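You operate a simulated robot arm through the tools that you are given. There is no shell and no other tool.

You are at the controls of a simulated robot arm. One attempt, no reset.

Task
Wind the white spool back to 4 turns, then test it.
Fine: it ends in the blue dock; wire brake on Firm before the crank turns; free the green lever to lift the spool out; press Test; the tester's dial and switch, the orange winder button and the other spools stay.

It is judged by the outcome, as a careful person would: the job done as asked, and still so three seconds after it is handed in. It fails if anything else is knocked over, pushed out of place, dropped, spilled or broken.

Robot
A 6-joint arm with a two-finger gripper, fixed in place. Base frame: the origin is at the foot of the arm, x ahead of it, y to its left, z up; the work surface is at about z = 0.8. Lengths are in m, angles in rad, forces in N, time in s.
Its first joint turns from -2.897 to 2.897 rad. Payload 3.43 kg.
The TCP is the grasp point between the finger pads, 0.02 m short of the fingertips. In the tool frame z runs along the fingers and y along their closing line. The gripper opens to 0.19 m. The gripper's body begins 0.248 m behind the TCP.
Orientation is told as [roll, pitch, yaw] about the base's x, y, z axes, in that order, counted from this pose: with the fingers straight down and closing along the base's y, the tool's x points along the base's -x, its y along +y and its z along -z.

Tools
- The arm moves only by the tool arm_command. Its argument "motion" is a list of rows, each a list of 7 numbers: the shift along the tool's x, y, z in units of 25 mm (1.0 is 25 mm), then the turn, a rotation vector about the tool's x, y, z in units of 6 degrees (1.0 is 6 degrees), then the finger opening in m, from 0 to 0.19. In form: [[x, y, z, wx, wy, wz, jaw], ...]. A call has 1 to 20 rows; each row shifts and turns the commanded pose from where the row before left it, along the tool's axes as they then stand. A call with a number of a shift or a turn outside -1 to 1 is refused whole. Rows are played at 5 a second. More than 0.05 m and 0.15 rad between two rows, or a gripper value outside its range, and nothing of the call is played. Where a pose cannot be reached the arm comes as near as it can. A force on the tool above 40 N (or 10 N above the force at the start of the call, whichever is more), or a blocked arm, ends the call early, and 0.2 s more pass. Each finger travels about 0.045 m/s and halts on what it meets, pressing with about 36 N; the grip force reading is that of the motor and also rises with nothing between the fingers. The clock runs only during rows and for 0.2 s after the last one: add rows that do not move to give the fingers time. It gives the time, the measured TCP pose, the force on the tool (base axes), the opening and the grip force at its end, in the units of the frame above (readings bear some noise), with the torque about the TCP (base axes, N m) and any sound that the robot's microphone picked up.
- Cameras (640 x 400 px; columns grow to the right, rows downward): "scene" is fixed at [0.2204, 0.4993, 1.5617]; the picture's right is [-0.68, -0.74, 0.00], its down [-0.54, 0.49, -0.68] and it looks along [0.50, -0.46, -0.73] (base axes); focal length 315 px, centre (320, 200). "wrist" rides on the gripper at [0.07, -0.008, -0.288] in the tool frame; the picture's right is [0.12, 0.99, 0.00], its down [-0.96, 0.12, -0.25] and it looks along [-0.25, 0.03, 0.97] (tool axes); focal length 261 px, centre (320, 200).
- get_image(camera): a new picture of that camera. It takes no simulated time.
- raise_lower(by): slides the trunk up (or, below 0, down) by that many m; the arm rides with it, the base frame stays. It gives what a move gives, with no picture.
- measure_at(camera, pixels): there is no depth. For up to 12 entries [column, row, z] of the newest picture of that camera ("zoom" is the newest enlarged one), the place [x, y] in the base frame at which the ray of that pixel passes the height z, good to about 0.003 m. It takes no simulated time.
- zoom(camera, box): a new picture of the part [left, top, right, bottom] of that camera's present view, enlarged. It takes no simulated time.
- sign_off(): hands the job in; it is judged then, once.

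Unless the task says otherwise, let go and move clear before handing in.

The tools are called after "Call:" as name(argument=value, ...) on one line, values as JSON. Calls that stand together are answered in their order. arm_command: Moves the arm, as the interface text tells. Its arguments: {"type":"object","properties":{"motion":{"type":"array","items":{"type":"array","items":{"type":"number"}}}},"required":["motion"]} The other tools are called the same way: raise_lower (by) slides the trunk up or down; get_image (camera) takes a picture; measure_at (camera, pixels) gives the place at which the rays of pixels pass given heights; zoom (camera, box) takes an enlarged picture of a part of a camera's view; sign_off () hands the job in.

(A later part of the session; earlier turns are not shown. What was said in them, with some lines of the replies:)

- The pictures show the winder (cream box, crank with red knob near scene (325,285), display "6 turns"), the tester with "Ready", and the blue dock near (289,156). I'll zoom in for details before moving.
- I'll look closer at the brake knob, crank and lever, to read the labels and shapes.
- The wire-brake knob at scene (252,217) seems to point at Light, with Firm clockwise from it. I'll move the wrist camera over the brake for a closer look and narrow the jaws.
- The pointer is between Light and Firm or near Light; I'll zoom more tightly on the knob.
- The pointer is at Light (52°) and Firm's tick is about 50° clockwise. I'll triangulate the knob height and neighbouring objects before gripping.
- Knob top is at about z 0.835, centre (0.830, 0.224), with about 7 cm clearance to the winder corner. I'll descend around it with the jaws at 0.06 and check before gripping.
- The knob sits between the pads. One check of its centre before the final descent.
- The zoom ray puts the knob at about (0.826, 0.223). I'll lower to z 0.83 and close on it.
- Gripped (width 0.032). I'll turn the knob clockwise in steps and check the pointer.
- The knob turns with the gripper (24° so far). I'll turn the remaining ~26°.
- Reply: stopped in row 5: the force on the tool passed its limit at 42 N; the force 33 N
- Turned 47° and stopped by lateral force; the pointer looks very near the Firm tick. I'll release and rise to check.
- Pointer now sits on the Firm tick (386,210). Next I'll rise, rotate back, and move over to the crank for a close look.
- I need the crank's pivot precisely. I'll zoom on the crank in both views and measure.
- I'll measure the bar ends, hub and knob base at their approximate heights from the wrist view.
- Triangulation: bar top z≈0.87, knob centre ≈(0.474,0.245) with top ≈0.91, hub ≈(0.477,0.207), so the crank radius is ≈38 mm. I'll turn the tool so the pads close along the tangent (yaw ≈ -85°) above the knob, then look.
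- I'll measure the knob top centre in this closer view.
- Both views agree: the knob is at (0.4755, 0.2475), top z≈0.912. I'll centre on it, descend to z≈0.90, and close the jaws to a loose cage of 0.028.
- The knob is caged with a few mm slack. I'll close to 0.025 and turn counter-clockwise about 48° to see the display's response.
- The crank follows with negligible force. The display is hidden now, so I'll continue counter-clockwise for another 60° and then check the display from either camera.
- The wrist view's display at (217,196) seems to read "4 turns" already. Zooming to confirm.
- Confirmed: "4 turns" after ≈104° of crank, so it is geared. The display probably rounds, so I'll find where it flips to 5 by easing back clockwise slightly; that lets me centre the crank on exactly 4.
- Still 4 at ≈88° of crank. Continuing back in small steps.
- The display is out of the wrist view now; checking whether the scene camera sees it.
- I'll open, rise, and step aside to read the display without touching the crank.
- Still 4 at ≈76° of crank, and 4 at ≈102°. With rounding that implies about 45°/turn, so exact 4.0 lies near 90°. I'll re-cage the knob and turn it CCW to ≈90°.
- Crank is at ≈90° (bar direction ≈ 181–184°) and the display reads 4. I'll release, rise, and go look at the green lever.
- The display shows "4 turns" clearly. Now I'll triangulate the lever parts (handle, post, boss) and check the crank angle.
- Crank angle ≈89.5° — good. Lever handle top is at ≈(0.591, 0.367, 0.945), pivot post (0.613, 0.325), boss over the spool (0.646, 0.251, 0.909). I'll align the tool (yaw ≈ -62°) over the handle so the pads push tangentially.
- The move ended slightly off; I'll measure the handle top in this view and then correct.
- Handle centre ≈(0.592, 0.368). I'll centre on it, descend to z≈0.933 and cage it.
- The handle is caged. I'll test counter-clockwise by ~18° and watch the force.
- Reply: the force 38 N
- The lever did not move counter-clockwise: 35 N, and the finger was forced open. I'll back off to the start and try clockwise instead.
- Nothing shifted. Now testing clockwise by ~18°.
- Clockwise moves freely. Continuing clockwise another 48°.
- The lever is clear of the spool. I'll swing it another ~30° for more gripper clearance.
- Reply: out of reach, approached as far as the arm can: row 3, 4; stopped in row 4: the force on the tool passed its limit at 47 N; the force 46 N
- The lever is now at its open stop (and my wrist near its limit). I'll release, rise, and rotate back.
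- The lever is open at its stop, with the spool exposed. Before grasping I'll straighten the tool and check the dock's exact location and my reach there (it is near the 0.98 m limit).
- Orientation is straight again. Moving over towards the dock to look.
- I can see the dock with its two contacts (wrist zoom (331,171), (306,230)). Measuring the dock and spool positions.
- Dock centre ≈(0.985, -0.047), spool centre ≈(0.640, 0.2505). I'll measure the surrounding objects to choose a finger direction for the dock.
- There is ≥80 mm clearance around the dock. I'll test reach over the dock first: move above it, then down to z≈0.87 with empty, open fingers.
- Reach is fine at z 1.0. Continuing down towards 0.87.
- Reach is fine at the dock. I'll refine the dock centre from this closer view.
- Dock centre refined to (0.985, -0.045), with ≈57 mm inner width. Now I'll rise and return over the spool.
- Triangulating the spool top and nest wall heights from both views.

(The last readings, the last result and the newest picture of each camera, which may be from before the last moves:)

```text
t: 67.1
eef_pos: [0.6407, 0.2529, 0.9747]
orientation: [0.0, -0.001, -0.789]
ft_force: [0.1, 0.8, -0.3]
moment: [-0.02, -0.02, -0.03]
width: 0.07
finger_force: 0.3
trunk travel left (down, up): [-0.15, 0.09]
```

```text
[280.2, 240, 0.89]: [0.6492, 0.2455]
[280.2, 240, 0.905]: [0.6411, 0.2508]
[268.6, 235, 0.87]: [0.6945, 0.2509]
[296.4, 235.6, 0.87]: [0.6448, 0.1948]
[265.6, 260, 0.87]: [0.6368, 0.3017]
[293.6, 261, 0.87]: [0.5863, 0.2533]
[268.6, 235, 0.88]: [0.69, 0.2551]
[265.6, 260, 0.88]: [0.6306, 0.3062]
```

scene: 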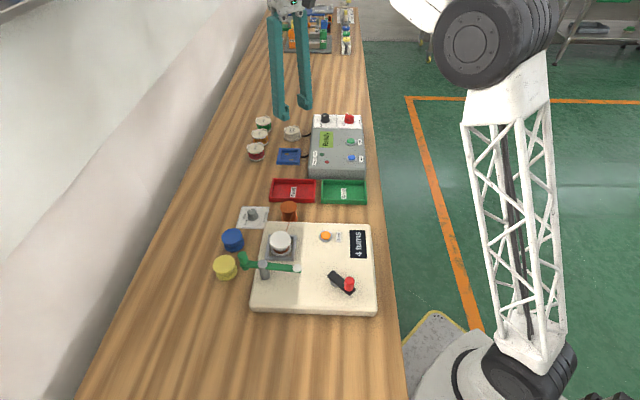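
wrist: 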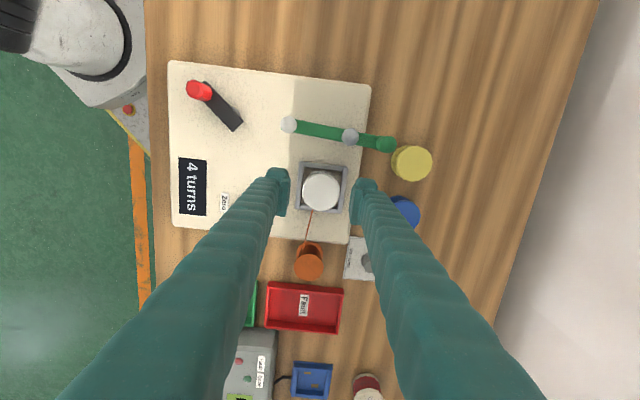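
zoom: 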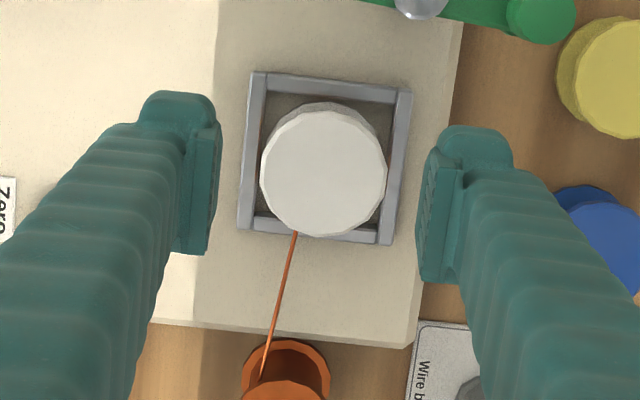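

Spool centre ≈(0.6475, 0.246), top ≈0.892, nest walls ≈0.86–0.865. I'll centre and descend to TCP z≈0.890 (tips ≈0.870, above the walls).

Call:
arm_command(motion=[[-0.38, 0, 0, 0, 0, 0, 0.07], [0, 0, 0.7, 0, 0, 0, 0.07], [0, 0, 0.7, 0, 0, 0, 0.07], [0, 0, 0.7, 0, 0, 0, 0.07], [0, 0, 0.7, 0, 0, 0, 0.07], [0, 0, 0.6, 0, 0, 0, 0.07], [0, 0, 0, 0, 0, 0, 0.07]])

Call:
zoom(camera="wrist", box=[260, 140, 380, 260])

Call:
zoom(camera="scene", box=[250, 210, 310, 260])

```text
t: 68.7
eef_pos: [0.648, 0.2442, 0.8892]
orientation: [0.001, -0.001, -0.788]
ft_force: [0.3, 0.1, 0.7]
moment: [0.01, 0.01, 0.04]
width: 0.0699
finger_force: 0.1
trunk travel left (down, up): [-0.15, 0.09]
```

```text
3.33 times, centred on (320, 200) of wrist
```

zoom: 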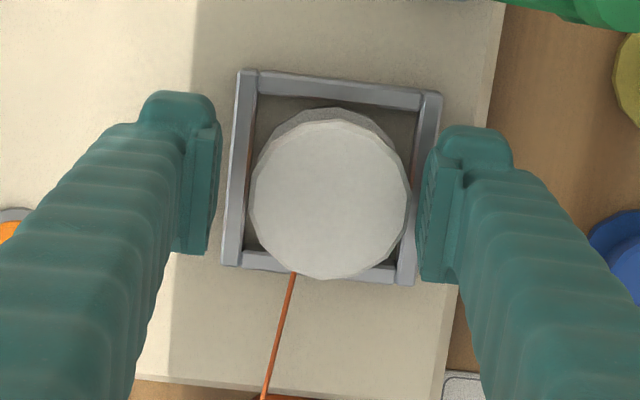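

```text
8.00 times, centred on (280, 235) of scene
```

zoom: 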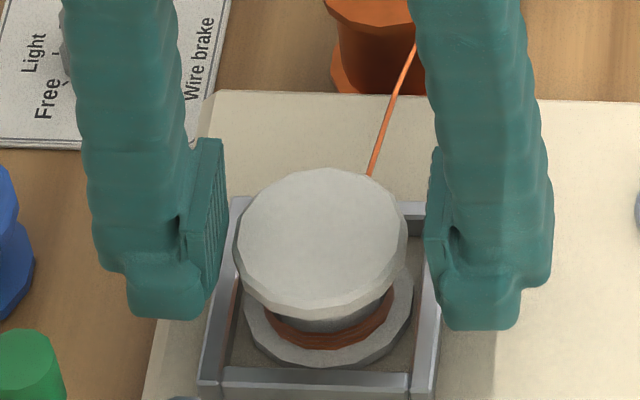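

The spool appears ≈54 mm wide and sits ≈4 mm towards the right finger. I'll shift tool +y by 4 mm, then close.

Call:
arm_command(motion=[[0, 0.17, 0, 0, 0, 0, 0.07], [0, 0, 0, 0, 0, 0, 0.066], [0, 0, 0, 0, 0, 0, 0.062], [0, 0, 0, 0, 0, 0, 0.058], [0, 0, 0, 0, 0, 0, 0.058]])

Call:
zoom(camera="wrist", box=[260, 140, 380, 260])

```text
t: 69.9
eef_pos: [0.6514, 0.2478, 0.8904]
orientation: [-0.001, -0.001, -0.787]
ft_force: [-0.5, -0.5, -0.3]
moment: [0.02, 0.02, 0.02]
width: 0.058
finger_force: 0.3
trunk travel left (down, up): [-0.15, 0.09]
```

```text
3.33 times, centred on (320, 200) of wrist
```

zoom: 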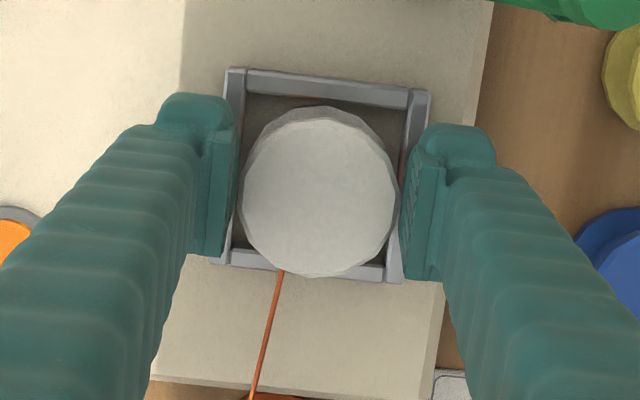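

Well centred. Closing to grip.

Call:
arm_command(motion=[[0, 0, 0, 0, 0, 0, 0.052], [0, 0, 0, 0, 0, 0, 0.045], [0, 0, 0, 0, 0, 0, 0.045], [0, 0, 0, 0, 0, 0, 0.045]])

Call:
zoom(camera="wrist", box=[260, 140, 380, 260])

Call:
zoom(camera="scene", box=[250, 210, 310, 260])

```text
t: 70.9
eef_pos: [0.6506, 0.2477, 0.8894]
orientation: [0.001, -0.001, -0.788]
ft_force: [-0.5, 0.4, -0.4]
moment: [0.04, 0.03, -0.03]
width: 0.056
finger_force: 36.1
trunk travel left (down, up): [-0.15, 0.09]
```

```text
3.33 times, centred on (320, 200) of wrist
```

zoom: 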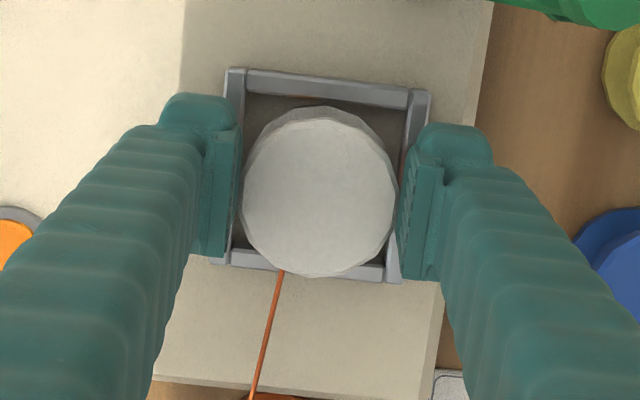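

```text
8.00 times, centred on (280, 235) of scene
```

zoom: 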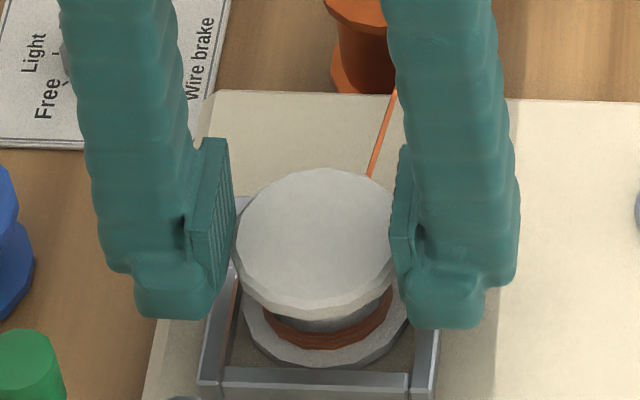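

Gripped at 0.056 m. Lifting slowly by ~30 mm and checking the wire and nest.

Call:
arm_command(motion=[[0, 0, -0.3, 0, 0, 0, 0.045], [0, 0, -0.3, 0, 0, 0, 0.045], [0, 0, -0.3, 0, 0, 0, 0.045], [0, 0, -0.3, 0, 0, 0, 0.045], [0, 0, 0, 0, 0, 0, 0.045]])

Call:
get_image(camera="scene")

Call:
zoom(camera="scene", box=[240, 190, 320, 260])

Call:
zoom(camera="wrist", box=[260, 140, 380, 260])

```text
t: 72.1
eef_pos: [0.65, 0.248, 0.9212]
orientation: [-0.001, -0.001, -0.787]
ft_force: [0.7, -1.2, -0.2]
moment: [0.01, 0.03, 0.01]
width: 0.045
finger_force: 0.0
trunk travel left (down, up): [-0.15, 0.09]
```

```text
taken
```

scene: 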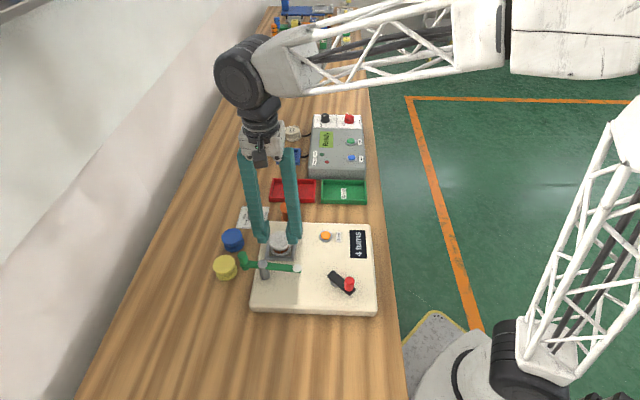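

```text
5.71 times, centred on (280, 225) of scene
```

zoom: 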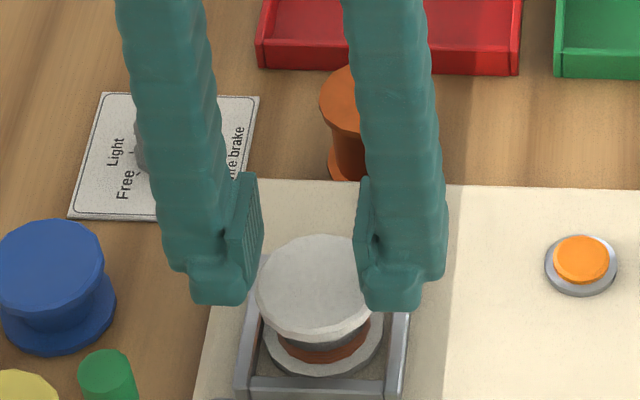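

```text
3.33 times, centred on (320, 200) of wrist
```

zoom: 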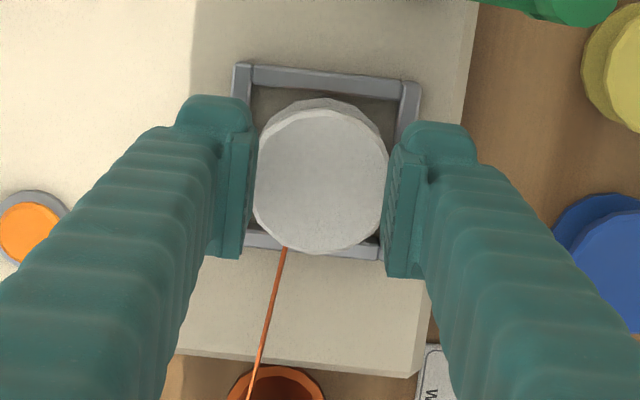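

The grip slipped: the jaws closed to 0.045 and the spool stayed in the nest. I'll check the spool and lever state closely before retrying.

Call:
zoom(camera="scene", box=[240, 220, 310, 280])

Call:
measure_at(camera="zoom", pixels=[[330, 150, 0.892]])

```text
6.67 times, centred on (275, 250) of scene
```

zoom: 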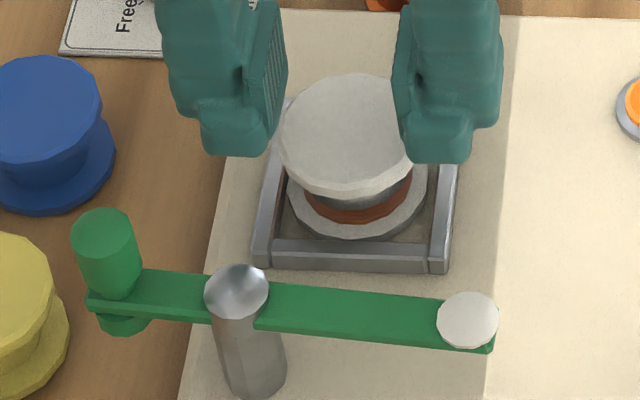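

```text
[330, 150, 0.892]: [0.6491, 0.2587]
```

I'll regrip a little lower (TCP ≈0.885) and lift in small steps while reading force and width.

Call:
arm_command(motion=[[0, 0, 0, 0, 0, 0, 0.066], [0, 0, 0, 0, 0, 0, 0.066], [0, 0, 0.6, 0, 0, 0, 0.066], [0, 0, 0.6, 0, 0, 0, 0.066], [0, 0, 0.24, 0, 0, 0, 0.066], [0, 0, 0, 0, 0, 0, 0.066]])

Call:
arm_command(motion=[[0, 0, 0, 0, 0, 0, 0.055], [0, 0, 0, 0, 0, 0, 0.03], [0, 0, 0, 0, 0, 0, 0.03], [0, 0, 0, 0, 0, 0, 0.03]])

Call:
arm_command(motion=[[0, 0, -0.08, 0, 0, 0, 0.03], [0, 0, 0, 0, 0, 0, 0.03]])

Call:
arm_command(motion=[[0, 0, -0.08, 0, 0, 0, 0.03], [0, 0, 0, 0, 0, 0, 0.03]])

Call:
zoom(camera="scene", box=[240, 220, 310, 280])

```text
t: 73.5
eef_pos: [0.6509, 0.2481, 0.8826]
orientation: [0.0, -0.002, -0.787]
ft_force: [0.7, -0.2, 0.3]
moment: [0.03, -0.02, -0.01]
width: 0.0658
finger_force: 0.1
trunk travel left (down, up): [-0.15, 0.09]
```

```text
t: 74.5
eef_pos: [0.6511, 0.2478, 0.8836]
orientation: [0.0, -0.002, -0.785]
ft_force: [0.2, 0.2, 0.0]
moment: [0.01, 0.01, 0.02]
width: 0.0543
finger_force: 36.3
trunk travel left (down, up): [-0.15, 0.09]
```

```text
t: 75.1
eef_pos: [0.6509, 0.2465, 0.8853]
orientation: [0.0, -0.001, -0.786]
ft_force: [0.6, -0.3, -0.9]
moment: [-0.02, -0.03, -0.02]
width: 0.0541
finger_force: 36.0
trunk travel left (down, up): [-0.15, 0.09]
```

```text
t: 75.7
eef_pos: [0.651, 0.2476, 0.8875]
orientation: [0.0, -0.003, -0.787]
ft_force: [0.1, 0.8, -1.1]
moment: [0.0, 0.02, 0.0]
width: 0.0541
finger_force: 35.9
trunk travel left (down, up): [-0.15, 0.09]
```

```text
6.67 times, centred on (275, 250) of scene
```

zoom: 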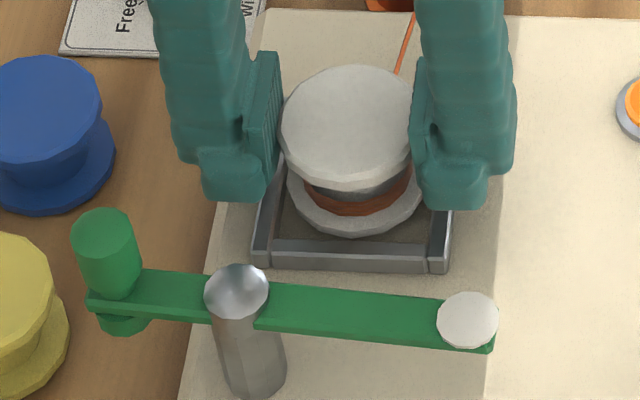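

This grip is better (width 0.054) and about 1 N of weight shows. The spool seems to rise, so I'll continue lifting in small steps.

Call:
arm_command(motion=[[0, 0, -0.15, 0, 0, 0, 0.03], [0, 0, -0.2, 0, 0, 0, 0.03], [0, 0, -0.2, 0, 0, 0, 0.03], [0, 0, -0.2, 0, 0, 0, 0.03], [0, 0, -0.2, 0, 0, 0, 0.03], [0, 0, 0, 0, 0, 0, 0.03]])

Call:
zoom(camera="scene", box=[240, 200, 310, 270])

```text
t: 77.1
eef_pos: [0.6514, 0.248, 0.9118]
orientation: [0.001, -0.002, -0.787]
ft_force: [0.1, 0.2, -0.8]
moment: [0.03, 0.01, -0.03]
width: 0.054
finger_force: 36.4
trunk travel left (down, up): [-0.15, 0.09]
```

```text
5.71 times, centred on (275, 235) of scene
```

zoom: 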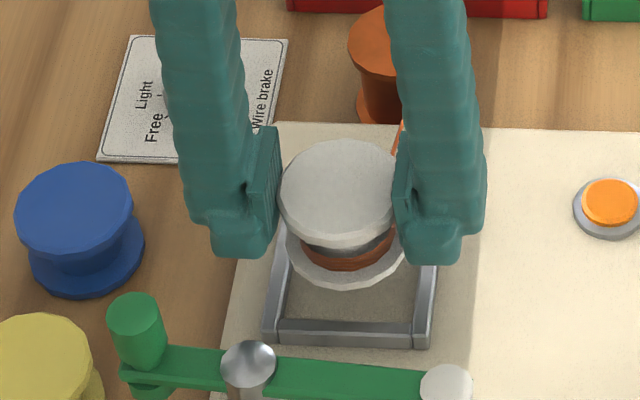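

The spool is out of the nest. Continuing to lift to z≈1.03.

Call:
arm_command(motion=[[0, 0, -0.5, 0, 0, 0, 0.03], [0, 0, -0.6, 0, 0, 0, 0.03], [0, 0, -0.7, 0, 0, 0, 0.03], [0, 0, -0.7, 0, 0, 0, 0.03], [0, 0, -0.7, 0, 0, 0, 0.03], [0, 0, -0.7, 0, 0, 0, 0.03], [0, 0, -0.5, 0, 0, 0, 0.03], [0, 0, -0.3, 0, 0, 0, 0.03], [0, 0, 0, 0, 0, 0, 0.03]])

Call:
get_image(camera="scene")

Call:
get_image(camera="wrist")

Call:
zoom(camera="wrist", box=[260, 140, 380, 260])

Call:
zoom(camera="scene", box=[240, 170, 310, 240])

```text
t: 79.1
eef_pos: [0.6512, 0.2489, 1.029]
orientation: [0.0, -0.002, -0.787]
ft_force: [0.6, 0.8, -0.5]
moment: [0.01, 0.04, 0.01]
width: 0.0541
finger_force: 35.7
trunk travel left (down, up): [-0.15, 0.09]
```

```text
taken
```

scene: 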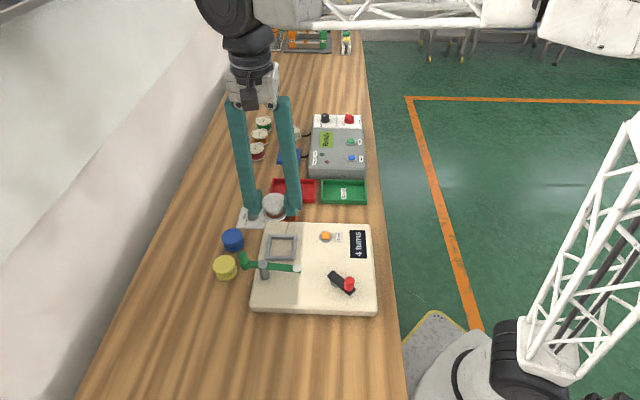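

```text
taken
```

wrist: 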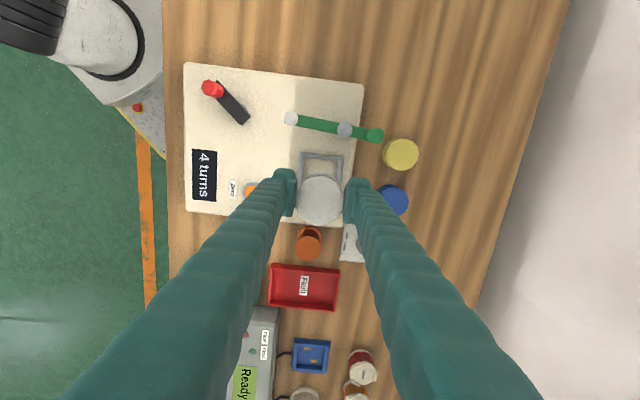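

```text
3.33 times, centred on (320, 200) of wrist
```

zoom: 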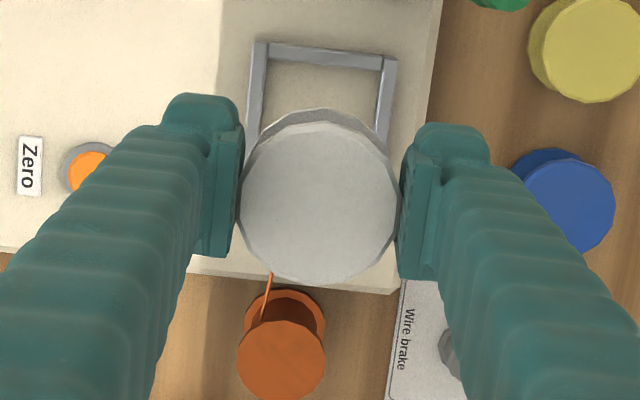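

```text
5.71 times, centred on (275, 205) of scene
```

zoom: 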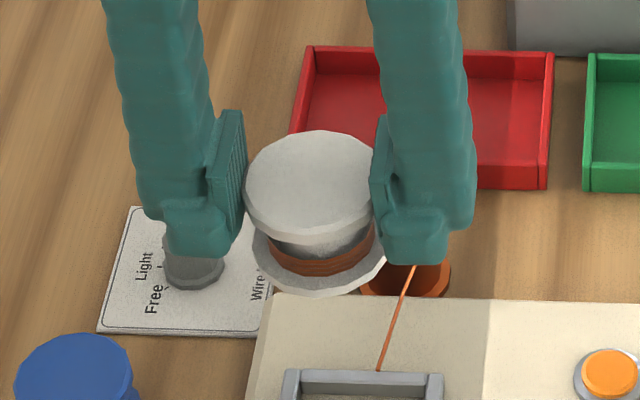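

The spool is firmly held and clear; the wire stays at the winder. Carrying it at z 1.03 to above the dock.

Call:
arm_command(motion=[[-0.5, 0.0576, 0, 0, 0, 0, 0.03], [-0.9, 0.0576, 0, 0, 0, 0, 0.03], [-0.92, 0.0576, 0, 0, 0, 0, 0.03], [-0.92, 0.0576, 0, 0, 0, 0, 0.03], [-0.92, 0.0576, 0, 0, 0, 0, 0.03], [-0.92, 0.0576, 0, 0, 0, 0, 0.03], [-0.92, 0.0576, 0, 0, 0, 0, 0.03], [-0.92, 0.0576, 0, 0, 0, 0, 0.03], [-0.92, 0.0576, 0, 0, 0, 0, 0.03], [-0.92, 0.0576, 0, 0, 0, 0, 0.03], [-0.92, 0.0576, 0, 0, 0, 0, 0.03], [-0.92, 0.0576, 0, 0, 0, 0, 0.03], [-0.92, 0.0576, 0, 0, 0, 0, 0.03], [-0.92, 0.0576, 0, 0, 0, 0, 0.03], [-0.92, 0.0576, 0, 0, 0, 0, 0.03], [-0.92, 0.0576, 0, 0, 0, 0, 0.03], [-0.92, 0.0576, 0, 0, 0, 0, 0.03], [-0.92, 0.0576, 0, 0, 0, 0, 0.03], [-0.92, 0.0576, 0, 0, 0, 0, 0.03], [-0.71, 0.0556, 0, 0, 0, 0, 0.03]])

Call:
arm_command(motion=[[0, 0, 0.8, 0, 0, 0, 0.03], [0, 0, 0.8, 0, 0, 0, 0.03], [0, 0, 0.8, 0, 0, 0, 0.03], [0, 0, 0.8, 0, 0, 0, 0.03], [0, 0, 0, 0, 0, 0, 0.03]])

Call:
get_image(camera="wrist")

Call:
zoom(camera="scene", box=[250, 110, 330, 180])

```text
t: 83.3
eef_pos: [0.9834, -0.0481, 1.0309]
orientation: [0.001, 0.0, -0.788]
ft_force: [-1.2, 0.0, -1.8]
moment: [-0.05, -0.07, 0.01]
width: 0.0541
finger_force: 36.3
trunk travel left (down, up): [-0.15, 0.09]
```

```text
t: 84.5
eef_pos: [0.9837, -0.0465, 0.9507]
orientation: [0.001, -0.002, -0.787]
ft_force: [-0.2, -0.2, -1.0]
moment: [0.01, 0.0, -0.03]
width: 0.0542
finger_force: 36.8
trunk travel left (down, up): [-0.15, 0.09]
```

```text
taken
```

wrist: 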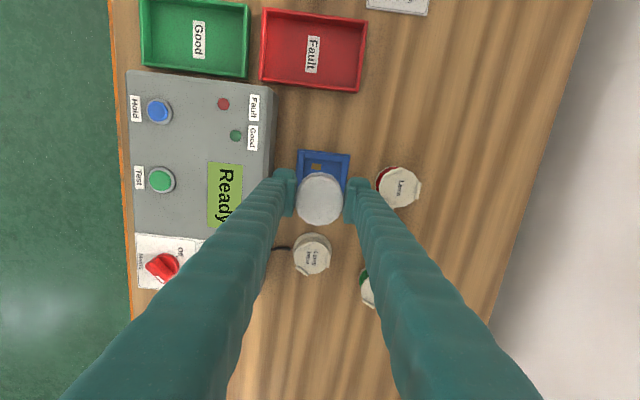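

```text
5.71 times, centred on (290, 145) of scene
```

zoom: 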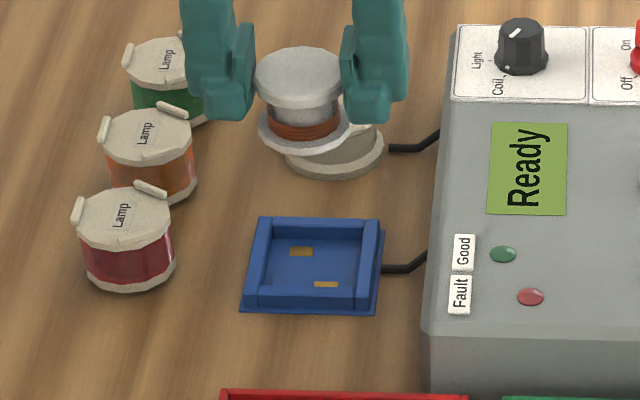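

Held steady above the dock. Descending to hover just above the dock walls (TCP z≈0.872) and checking alignment.

Call:
arm_command(motion=[[0, 0, 0.7, 0, 0, 0, 0.03], [0, 0, 0.7, 0, 0, 0, 0.03], [0, 0, 0.7, 0, 0, 0, 0.03], [0, 0, 0.6, 0, 0, 0, 0.03], [0, 0, 0.45, 0, 0, 0, 0.03], [0, 0, 0, 0, 0, 0, 0.03]])

Call:
zoom(camera="wrist", box=[260, 140, 380, 260])

Call:
zoom(camera="scene", box=[265, 130, 315, 175])

```text
t: 85.9
eef_pos: [0.9843, -0.0465, 0.8713]
orientation: [0.001, -0.001, -0.788]
ft_force: [-0.3, 0.4, -1.1]
moment: [0.02, 0.01, -0.01]
width: 0.054
finger_force: 35.6
trunk travel left (down, up): [-0.15, 0.09]
```

```text
3.33 times, centred on (320, 200) of wrist
```

zoom: 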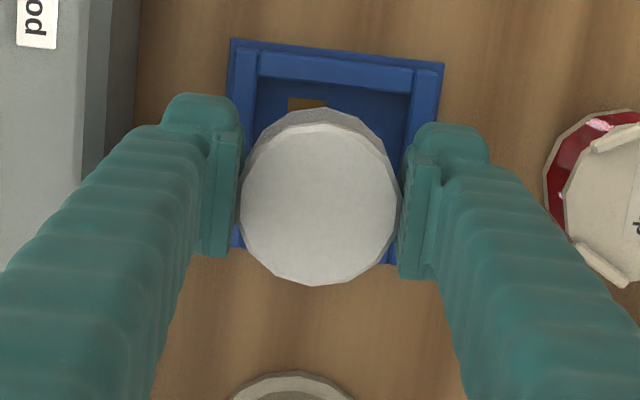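

```text
8.89 times, centred on (290, 152) of scene
```

zoom: 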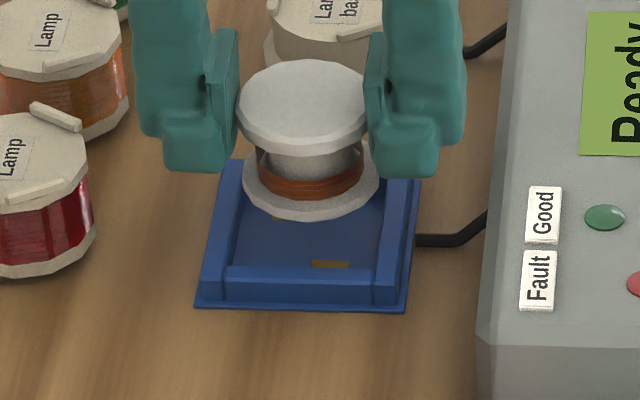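

I'll measure the dock's rear corners and the spool in both views to check alignment.

Call:
measure_at(camera="zoom", pixels=[[311, 180, 0.845], [303, 92, 0.879], [222, 160, 0.82], [195, 307, 0.802], [405, 312, 0.802], [233, 268, 0.806], [375, 270, 0.806]])

Call:
zoom(camera="wrist", box=[260, 140, 380, 260])

Call:
measure_at(camera="zoom", pixels=[[319, 203, 0.879], [232, 40, 0.803], [443, 64, 0.803], [257, 83, 0.806], [410, 97, 0.806], [259, 52, 0.82], [413, 68, 0.82]])

```text
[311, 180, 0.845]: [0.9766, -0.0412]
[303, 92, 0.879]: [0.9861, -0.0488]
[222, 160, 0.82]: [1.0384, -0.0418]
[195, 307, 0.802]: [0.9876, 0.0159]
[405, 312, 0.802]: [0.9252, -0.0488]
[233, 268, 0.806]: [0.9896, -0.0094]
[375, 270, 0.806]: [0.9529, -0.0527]
```

```text
3.33 times, centred on (320, 200) of wrist
```

zoom: 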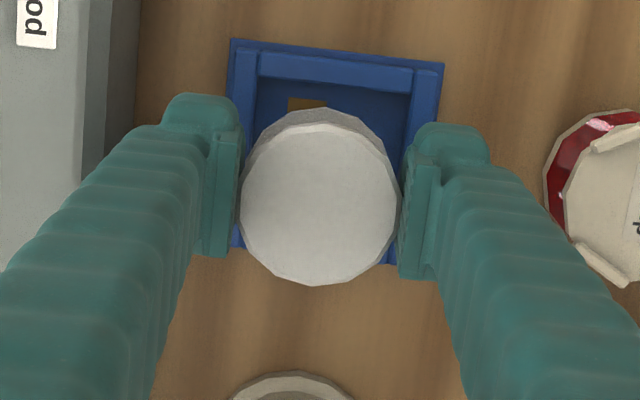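

```text
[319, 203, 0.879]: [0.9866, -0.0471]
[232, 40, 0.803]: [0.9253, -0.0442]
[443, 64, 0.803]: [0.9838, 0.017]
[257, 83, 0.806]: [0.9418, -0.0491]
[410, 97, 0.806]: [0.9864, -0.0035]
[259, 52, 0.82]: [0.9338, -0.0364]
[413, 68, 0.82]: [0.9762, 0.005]
```

Spool centre ≈(0.986, -0.0475), dock centre ≈(0.985, -0.045). I'll correct by ~2 mm and descend carefully, with checks.

Call:
arm_command(motion=[[0.085, 0.03, 0, 0, 0, 0, 0.03], [0, 0, 0.2, 0, 0, 0, 0.03], [0, 0, 0.2, 0, 0, 0, 0.03], [0, 0, 0.2, 0, 0, 0, 0.03], [0, 0, 0.2, 0, 0, 0, 0.03], [0, 0, 0, 0, 0, 0, 0.03]])

Call:
zoom(camera="scene", box=[265, 130, 315, 175])

Call:
zoom(camera="wrist", box=[260, 140, 380, 260])

```text
t: 87.3
eef_pos: [0.9833, -0.0437, 0.8517]
orientation: [0.001, -0.003, -0.787]
ft_force: [0.1, -1.3, -0.8]
moment: [0.01, -0.02, -0.01]
width: 0.0541
finger_force: 35.4
trunk travel left (down, up): [-0.15, 0.09]
```

```text
8.89 times, centred on (290, 152) of scene
```

zoom: 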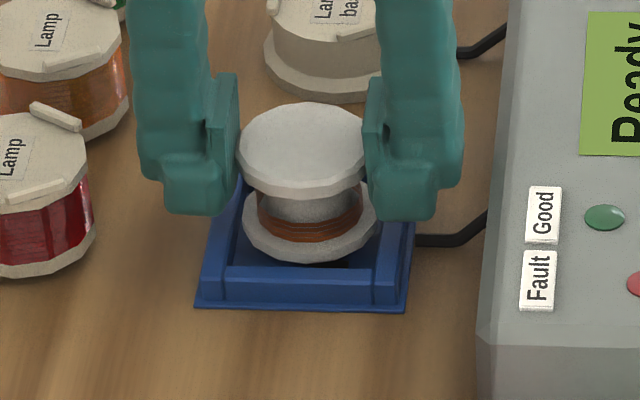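

```text
3.33 times, centred on (320, 200) of wrist
```

zoom: 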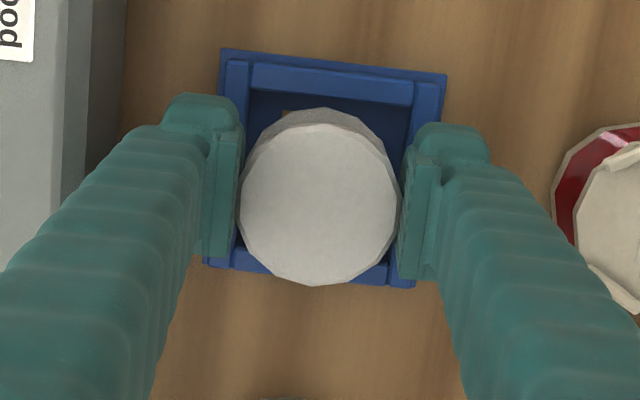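

Alignment looks good in both views. Descending the remaining ~12 mm in small steps.

Call:
arm_command(motion=[[0, 0, 0.12, 0, 0, 0, 0.03], [0, 0, 0.12, 0, 0, 0, 0.03], [0, 0, 0.12, 0, 0, 0, 0.03], [0, 0, 0, 0, 0, 0, 0.03]])

Call:
zoom(camera="scene", box=[265, 130, 315, 175])

```text
t: 88.3
eef_pos: [0.9834, -0.0447, 0.842]
orientation: [0.0, -0.001, -0.786]
ft_force: [-0.1, 0.0, -0.2]
moment: [-0.01, 0.02, -0.04]
width: 0.0543
finger_force: 35.6
trunk travel left (down, up): [-0.15, 0.09]
```

```text
8.89 times, centred on (290, 152) of scene
```

zoom: 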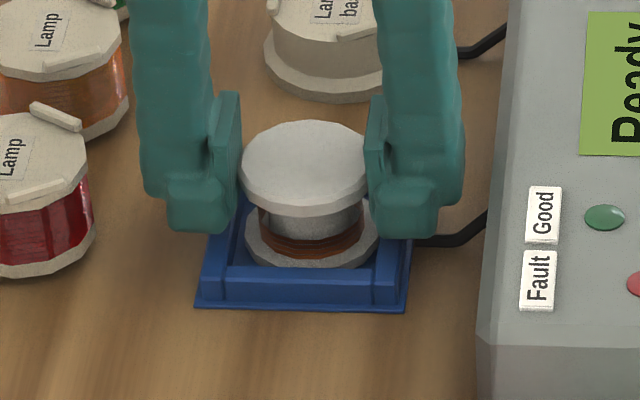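

Going in freely, with no side force. A few mm more.

Call:
arm_command(motion=[[0, 0, 0.08, 0, 0, 0, 0.03], [0, 0, 0, 0, 0, 0, 0.03]])

Call:
arm_command(motion=[[0, 0, 0.06, 0, 0, 0, 0.03], [0, 0, 0, 0, 0, 0, 0.03]])

Call:
zoom(camera="scene", box=[265, 130, 315, 175])

```text
t: 88.9
eef_pos: [0.9831, -0.0432, 0.8414]
orientation: [0.002, -0.002, -0.786]
ft_force: [-0.8, -0.2, 14.3]
moment: [-0.05, 0.14, 0.0]
width: 0.0539
finger_force: 36.3
trunk travel left (down, up): [-0.15, 0.09]
```

```text
t: 89.5
eef_pos: [0.9827, -0.0448, 0.841]
orientation: [0.006, -0.005, -0.788]
ft_force: [0.1, 2.9, 31.4]
moment: [0.01, -0.07, -0.04]
width: 0.0542
finger_force: 36.3
trunk travel left (down, up): [-0.15, 0.09]
```

```text
8.89 times, centred on (290, 152) of scene
```

zoom: 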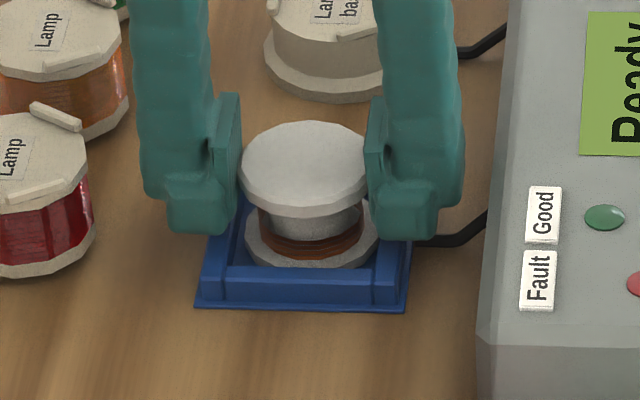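

Contact: 31 N upward at z 0.841, with the lower flange inside the walls. I'll relieve the pressure and open the fingers slowly.

Call:
arm_command(motion=[[0, 0, -0.11, 0, 0, 0, 0.03], [0, 0, 0, 0, 0, 0, 0.03]])

Call:
arm_command(motion=[[0, 0, 0, 0, 0, 0, 0.056], [0, 0, 0, 0, 0, 0, 0.06], [0, 0, 0, 0, 0, 0, 0.064], [0, 0, 0, 0, 0, 0, 0.066], [0, 0, 0, 0, 0, 0, 0.066]])

Call:
zoom(camera="scene", box=[265, 130, 315, 175])

Call:
zoom(camera="wrist", box=[260, 140, 380, 260])

```text
t: 90.1
eef_pos: [0.9831, -0.0448, 0.8409]
orientation: [0.001, -0.001, -0.787]
ft_force: [4.6, 2.8, 15.5]
moment: [-0.02, -0.26, 0.06]
width: 0.054
finger_force: 36.1
trunk travel left (down, up): [-0.15, 0.09]
```

```text
t: 91.3
eef_pos: [0.9835, -0.0437, 0.8408]
orientation: [0.001, 0.001, -0.788]
ft_force: [-0.7, -0.4, 0.1]
moment: [-0.01, 0.06, 0.02]
width: 0.0658
finger_force: 0.1
trunk travel left (down, up): [-0.15, 0.09]
```

```text
8.89 times, centred on (290, 152) of scene
```

zoom: 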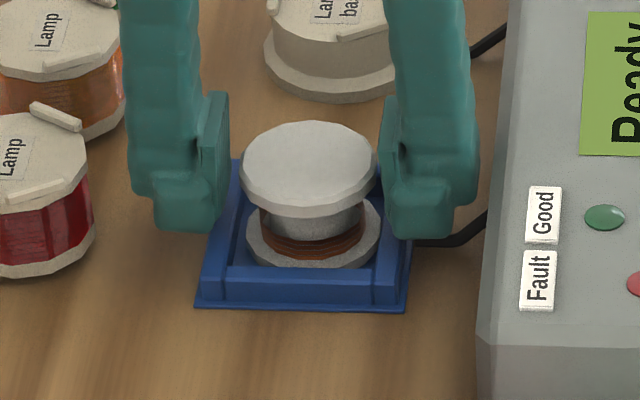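

```text
3.33 times, centred on (320, 200) of wrist
```

zoom: 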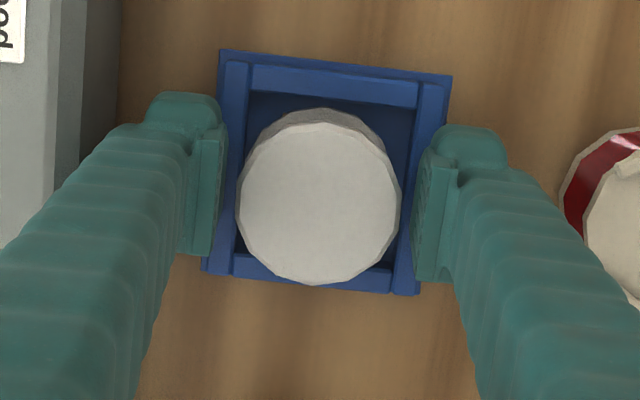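

The spool is released and sits level in the dock. Rising straight up and checking.

Call:
arm_command(motion=[[0, 0, -0.3, 0, 0, 0, 0.068], [0, 0, -0.6, 0, 0, 0, 0.07], [0, 0, -1, 0, 0, 0, 0.07], [0, 0, -1, 0, 0, 0, 0.07], [0, 0, -1, 0, 0, 0, 0.07], [0, 0, -1, 0, 0, 0, 0.07], [0, 0, -1, 0, 0, 0, 0.06], [0, 0, -1, 0, 0, 0, 0.05], [0, 0, 0, 0, 0, 0, 0.03], [0, 0, 0, 0, 0, 0, 0.01], [0, 0, 0, 0, 0, 0, 0.0], [0, 0, 0, 0, 0, 0, 0.0]])

Call:
get_image(camera="wrist")

Call:
zoom(camera="scene", box=[245, 105, 375, 195])

Call:
zoom(camera="scene", box=[265, 130, 315, 175])

```text
t: 93.9
eef_pos: [0.9831, -0.046, 1.0146]
orientation: [0.0, -0.003, -0.787]
ft_force: [0.5, 0.0, -0.9]
moment: [-0.01, 0.01, -0.02]
width: 0.0001
finger_force: 32.0
trunk travel left (down, up): [-0.15, 0.09]
```

```text
taken
```

wrist: 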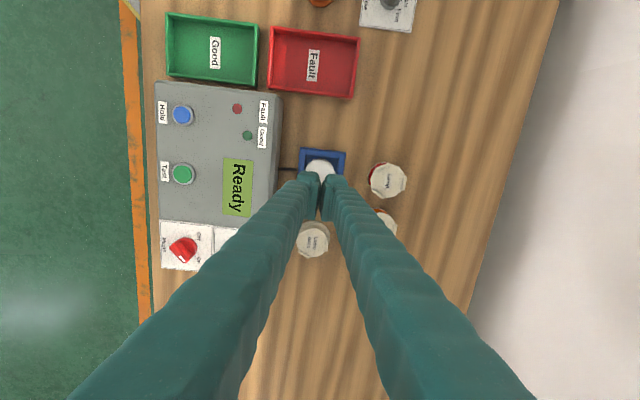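

```text
4.44 times, centred on (310, 150) of scene
```

zoom: 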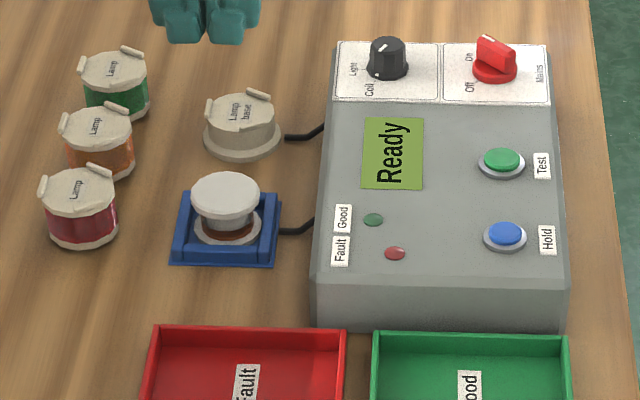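

```text
8.89 times, centred on (290, 152) of scene
```

zoom: 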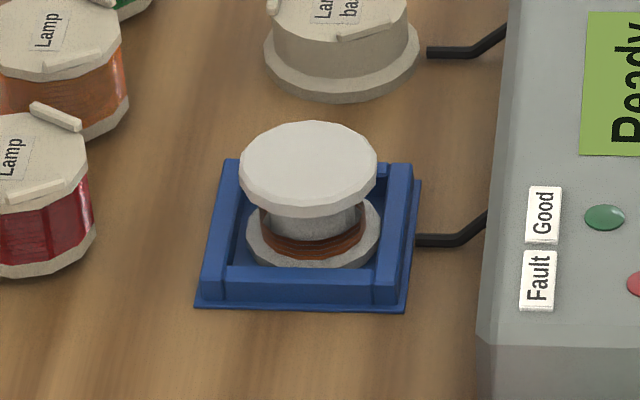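

The spool is well seated in the blue dock. With fingers closed, I'll locate the green Test button (wrist (183,174), scene (351,141)).

Call:
measure_at(camera="wrist", pixels=[[183, 173.5, 0.87], [183, 173.5, 0.89], [182, 115, 0.88], [183, 247, 0.89], [230, 100, 0.87]])

Call:
measure_at(camera="scene", pixels=[[351, 140.8, 0.87], [351, 140.8, 0.89], [351.5, 157.5, 0.88], [349, 119, 0.89]])

```text
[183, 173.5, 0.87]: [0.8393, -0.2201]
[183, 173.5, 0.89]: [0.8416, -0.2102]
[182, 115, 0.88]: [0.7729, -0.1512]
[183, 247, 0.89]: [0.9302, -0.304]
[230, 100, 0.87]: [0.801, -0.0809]
```

```text
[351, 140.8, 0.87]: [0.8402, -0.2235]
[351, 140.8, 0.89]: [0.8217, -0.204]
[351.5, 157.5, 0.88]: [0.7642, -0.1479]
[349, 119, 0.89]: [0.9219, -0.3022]
```

Test button top ≈(0.839, -0.220, 0.872). Moving above it with closed fingers.

Call:
arm_command(motion=[[-0.086, -0.9, 0, 0, 0, 0, 0], [-0.086, -0.9, 0, 0, 0, 0, 0], [-0.086, -0.9, 0, 0, 0, 0, 0], [-0.086, -0.9, 0, 0, 0, 0, 0], [-0.086, -0.9, 0, 0, 0, 0, 0], [-0.086, -0.9, 0, 0, 0, 0, 0], [-0.086, -0.9, 0, 0, 0, 0, 0], [-0.086, -0.9, 0, 0, 0, 0, 0], [-0.086, -0.9, 0, 0, 0, 0, 0], [-0.086, -0.9, 0, 0, 0, 0, 0], [0, 0, 0.8, 0, 0, 0, 0], [0, 0, 0.8, 0, 0, 0, 0], [0, 0, 0.8, 0, 0, 0, 0], [0, 0, 0, 0, 0, 0, 0]])

Call:
zoom(camera="wrist", box=[250, 120, 390, 240])

Call:
zoom(camera="scene", box=[300, 100, 380, 180])

```text
t: 96.9
eef_pos: [0.8375, -0.2177, 0.9532]
orientation: [-0.002, -0.002, -0.788]
ft_force: [-0.1, 0.2, -0.4]
moment: [0.01, 0.0, 0.01]
width: 0.0001
finger_force: 34.7
trunk travel left (down, up): [-0.15, 0.09]
```

```text
3.33 times, centred on (320, 180) of wrist
```

zoom: 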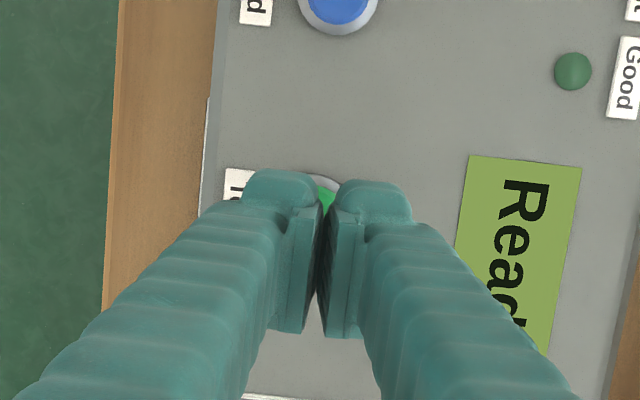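

```text
5.00 times, centred on (340, 140) of scene
```

zoom: 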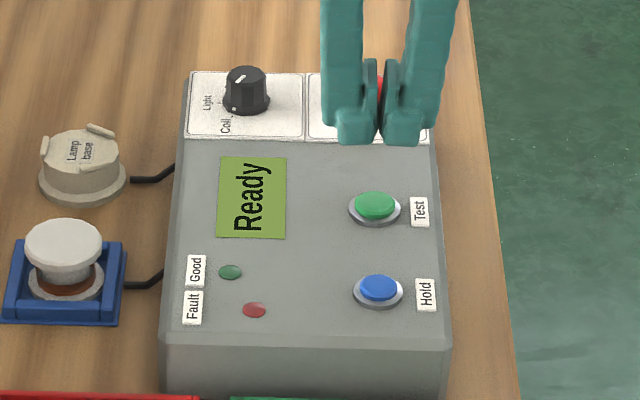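

The fingertips are above the Test button in both views. Descending close, then pressing in small steps.

Call:
arm_command(motion=[[-0.08, 0, 0.7, 0, 0, 0, 0], [0, 0, 0.7, 0, 0, 0, 0], [0, 0, 0.6, 0, 0, 0, 0], [0, 0, 0, 0, 0, 0, 0]])

Call:
zoom(camera="scene", box=[310, 110, 375, 170])

```text
t: 97.9
eef_pos: [0.8399, -0.2189, 0.9048]
orientation: [0.001, -0.001, -0.789]
ft_force: [0.7, -0.5, 0.3]
moment: [0.04, 0.0, -0.03]
width: 0.0
finger_force: 34.0
trunk travel left (down, up): [-0.15, 0.09]
```

```text
6.67 times, centred on (342, 140) of scene
```

zoom: 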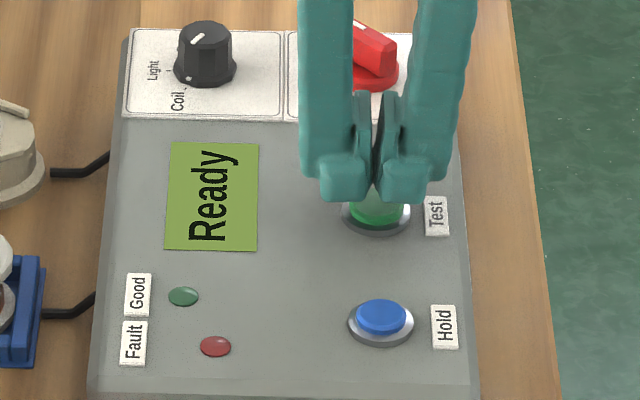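

Aligned. Pressing down in small steps.

Call:
arm_command(motion=[[0, 0, 0.2, 0, 0, 0, 0], [0, 0, 0.2, 0, 0, 0, 0], [0, 0, 0, 0, 0, 0, 0]])

Call:
arm_command(motion=[[0, 0, 0.12, 0, 0, 0, 0], [0, 0, 0, 0, 0, 0, 0]])

Call:
zoom(camera="scene", box=[310, 110, 375, 170])

```text
t: 98.7
eef_pos: [0.8413, -0.2188, 0.8918]
orientation: [0.0, 0.0, -0.788]
ft_force: [0.5, -0.5, -0.2]
moment: [0.01, 0.0, 0.0]
width: 0.0
finger_force: 34.2
trunk travel left (down, up): [-0.15, 0.09]
```

```text
t: 99.3
eef_pos: [0.8397, -0.2205, 0.8911]
orientation: [0.0, 0.0, -0.787]
ft_force: [-0.1, 0.1, 0.4]
moment: [0.04, 0.02, 0.0]
width: 0.0062
finger_force: 34.3
trunk travel left (down, up): [-0.15, 0.09]
```

```text
6.67 times, centred on (342, 140) of scene
```

zoom: 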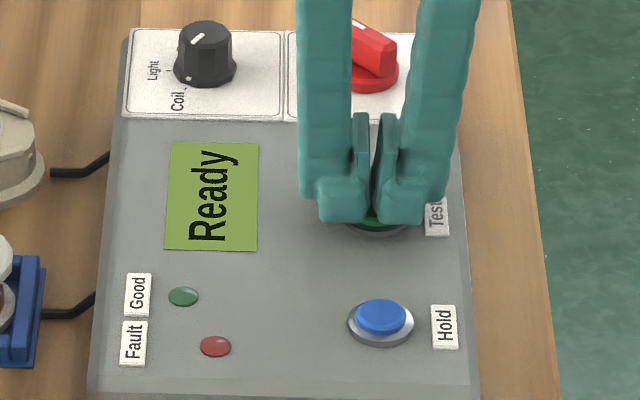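

The tip is contacting the domed button (fingers spread 6 mm slightly). Pressing a bit more.

Call:
arm_command(motion=[[0, 0, 0.1, 0, 0, 0, 0], [0, 0, 0, 0, 0, 0, 0]])

Call:
zoom(camera="scene", box=[310, 110, 375, 170])

Call:
zoom(camera="wrist", box=[250, 120, 390, 240])

```text
t: 99.9
eef_pos: [0.8401, -0.2194, 0.8866]
orientation: [0.0, 0.0, -0.786]
ft_force: [1.0, 0.7, 2.1]
moment: [0.0, -0.02, -0.01]
width: 0.0061
finger_force: 34.0
trunk travel left (down, up): [-0.15, 0.09]
heard: click
```

```text
6.67 times, centred on (342, 140) of scene
```

zoom: 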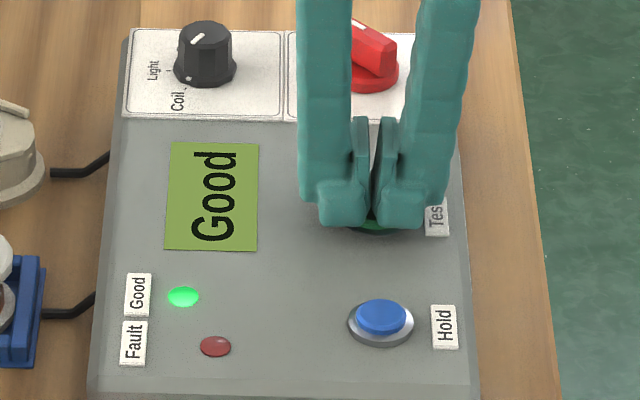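

```text
3.33 times, centred on (320, 180) of wrist
```

zoom: 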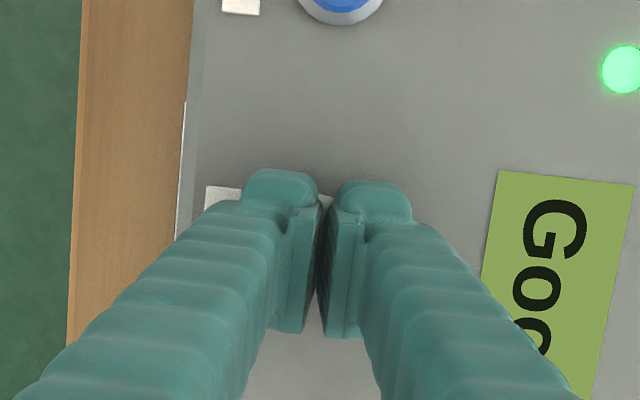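

A click was heard, the display reads "Good" and the green lamp is lit. Rising straight up and checking the whole scene.

Call:
arm_command(motion=[[0, 0, -0.4, 0, 0, 0, 0.006], [0, 0, -0.8, 0, 0, 0, 0.006], [0, 0, -1, 0, 0, 0, 0.006], [0, 0, -1, 0, 0, 0, 0.006], [0, 0, -1, 0, 0, 0, 0.006], [0, 0, -1, 0, 0, 0, 0.006], [0, 0, -1, 0, 0, 0, 0.006], [0, 0, -1, 0, 0, 0, 0.006], [0, 0, 0, 0, 0, 0, 0.006], [0, 0, 0, 0, 0, 0, 0.006]])

Call:
get_image(camera="scene")

Call:
zoom(camera="scene", box=[245, 105, 375, 195])

Call:
zoom(camera="scene", box=[210, 190, 390, 320])

```text
t: 102.1
eef_pos: [0.8398, -0.2197, 1.0703]
orientation: [0.002, 0.0, -0.785]
ft_force: [-0.4, 0.0, -0.6]
moment: [-0.01, 0.03, 0.02]
width: 0.0064
finger_force: 0.1
trunk travel left (down, up): [-0.15, 0.09]
```

```text
taken
```

scene: 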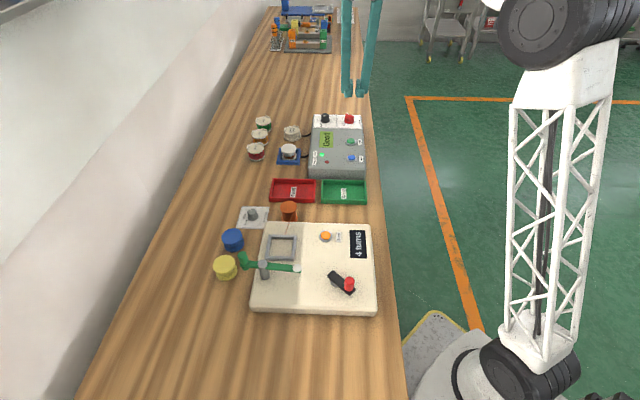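

```text
4.44 times, centred on (310, 150) of scene
```

zoom: 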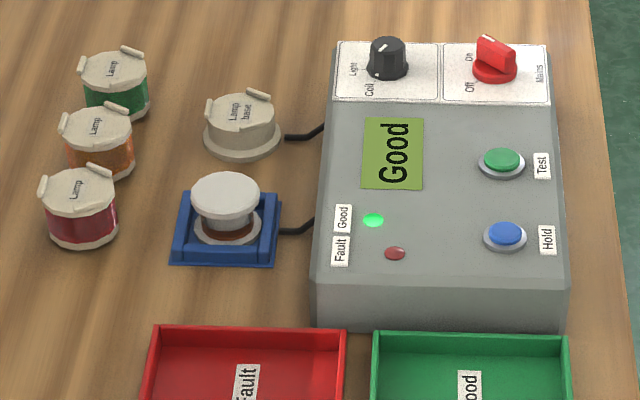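

```text
3.08 times, centred on (300, 255) of scene
```

zoom: 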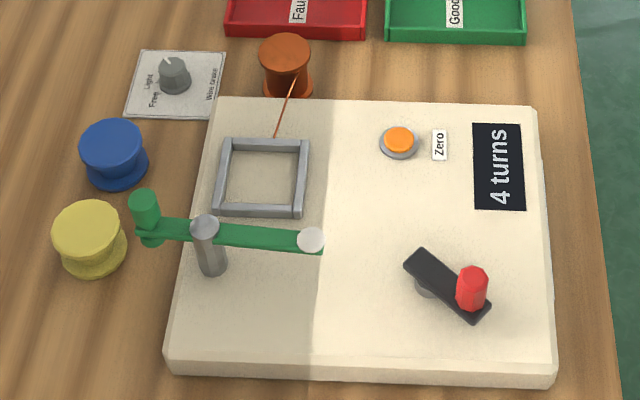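

All checks pass in the latest pictures. The tester reads "Good" with its green lamp lit, the spool sits in the blue dock, the winder shows "4 turns", and the brake is on Firm. The tester's dial and switch, the orange button and the other spools haven't moved, and the arm is clear, so I'm handing in.

Call:
sign_off()

```text
The job is handed in.
```

The white spool is wound back to 4 turns and sitting in the blue dock. The tester reads "Good" with its green lamp lit.

- **Brake:** I turned the wire brake from Light to Firm before the crank moved.
- **Winding:** The winder display went from 6 to 4 turns. To centre the crank on 4, I eased it forward slightly and back again; each display reading I got while doing this was 4.
- **Lever:** I pushed the green lever counter-clockwise first and it didn't budge, at about 35 N. It swung open freely the other way and is now at its open stop.
- **Spool:** My first grip slipped and the spool stayed in its nest. The second grip held, and it went into the dock without any sideways force.
- **Test:** I pressed Test once and heard it click.

In the final pictures, the tester's dial and switch, the orange winder button and the other spools are where they started. The arm is clear of everything.
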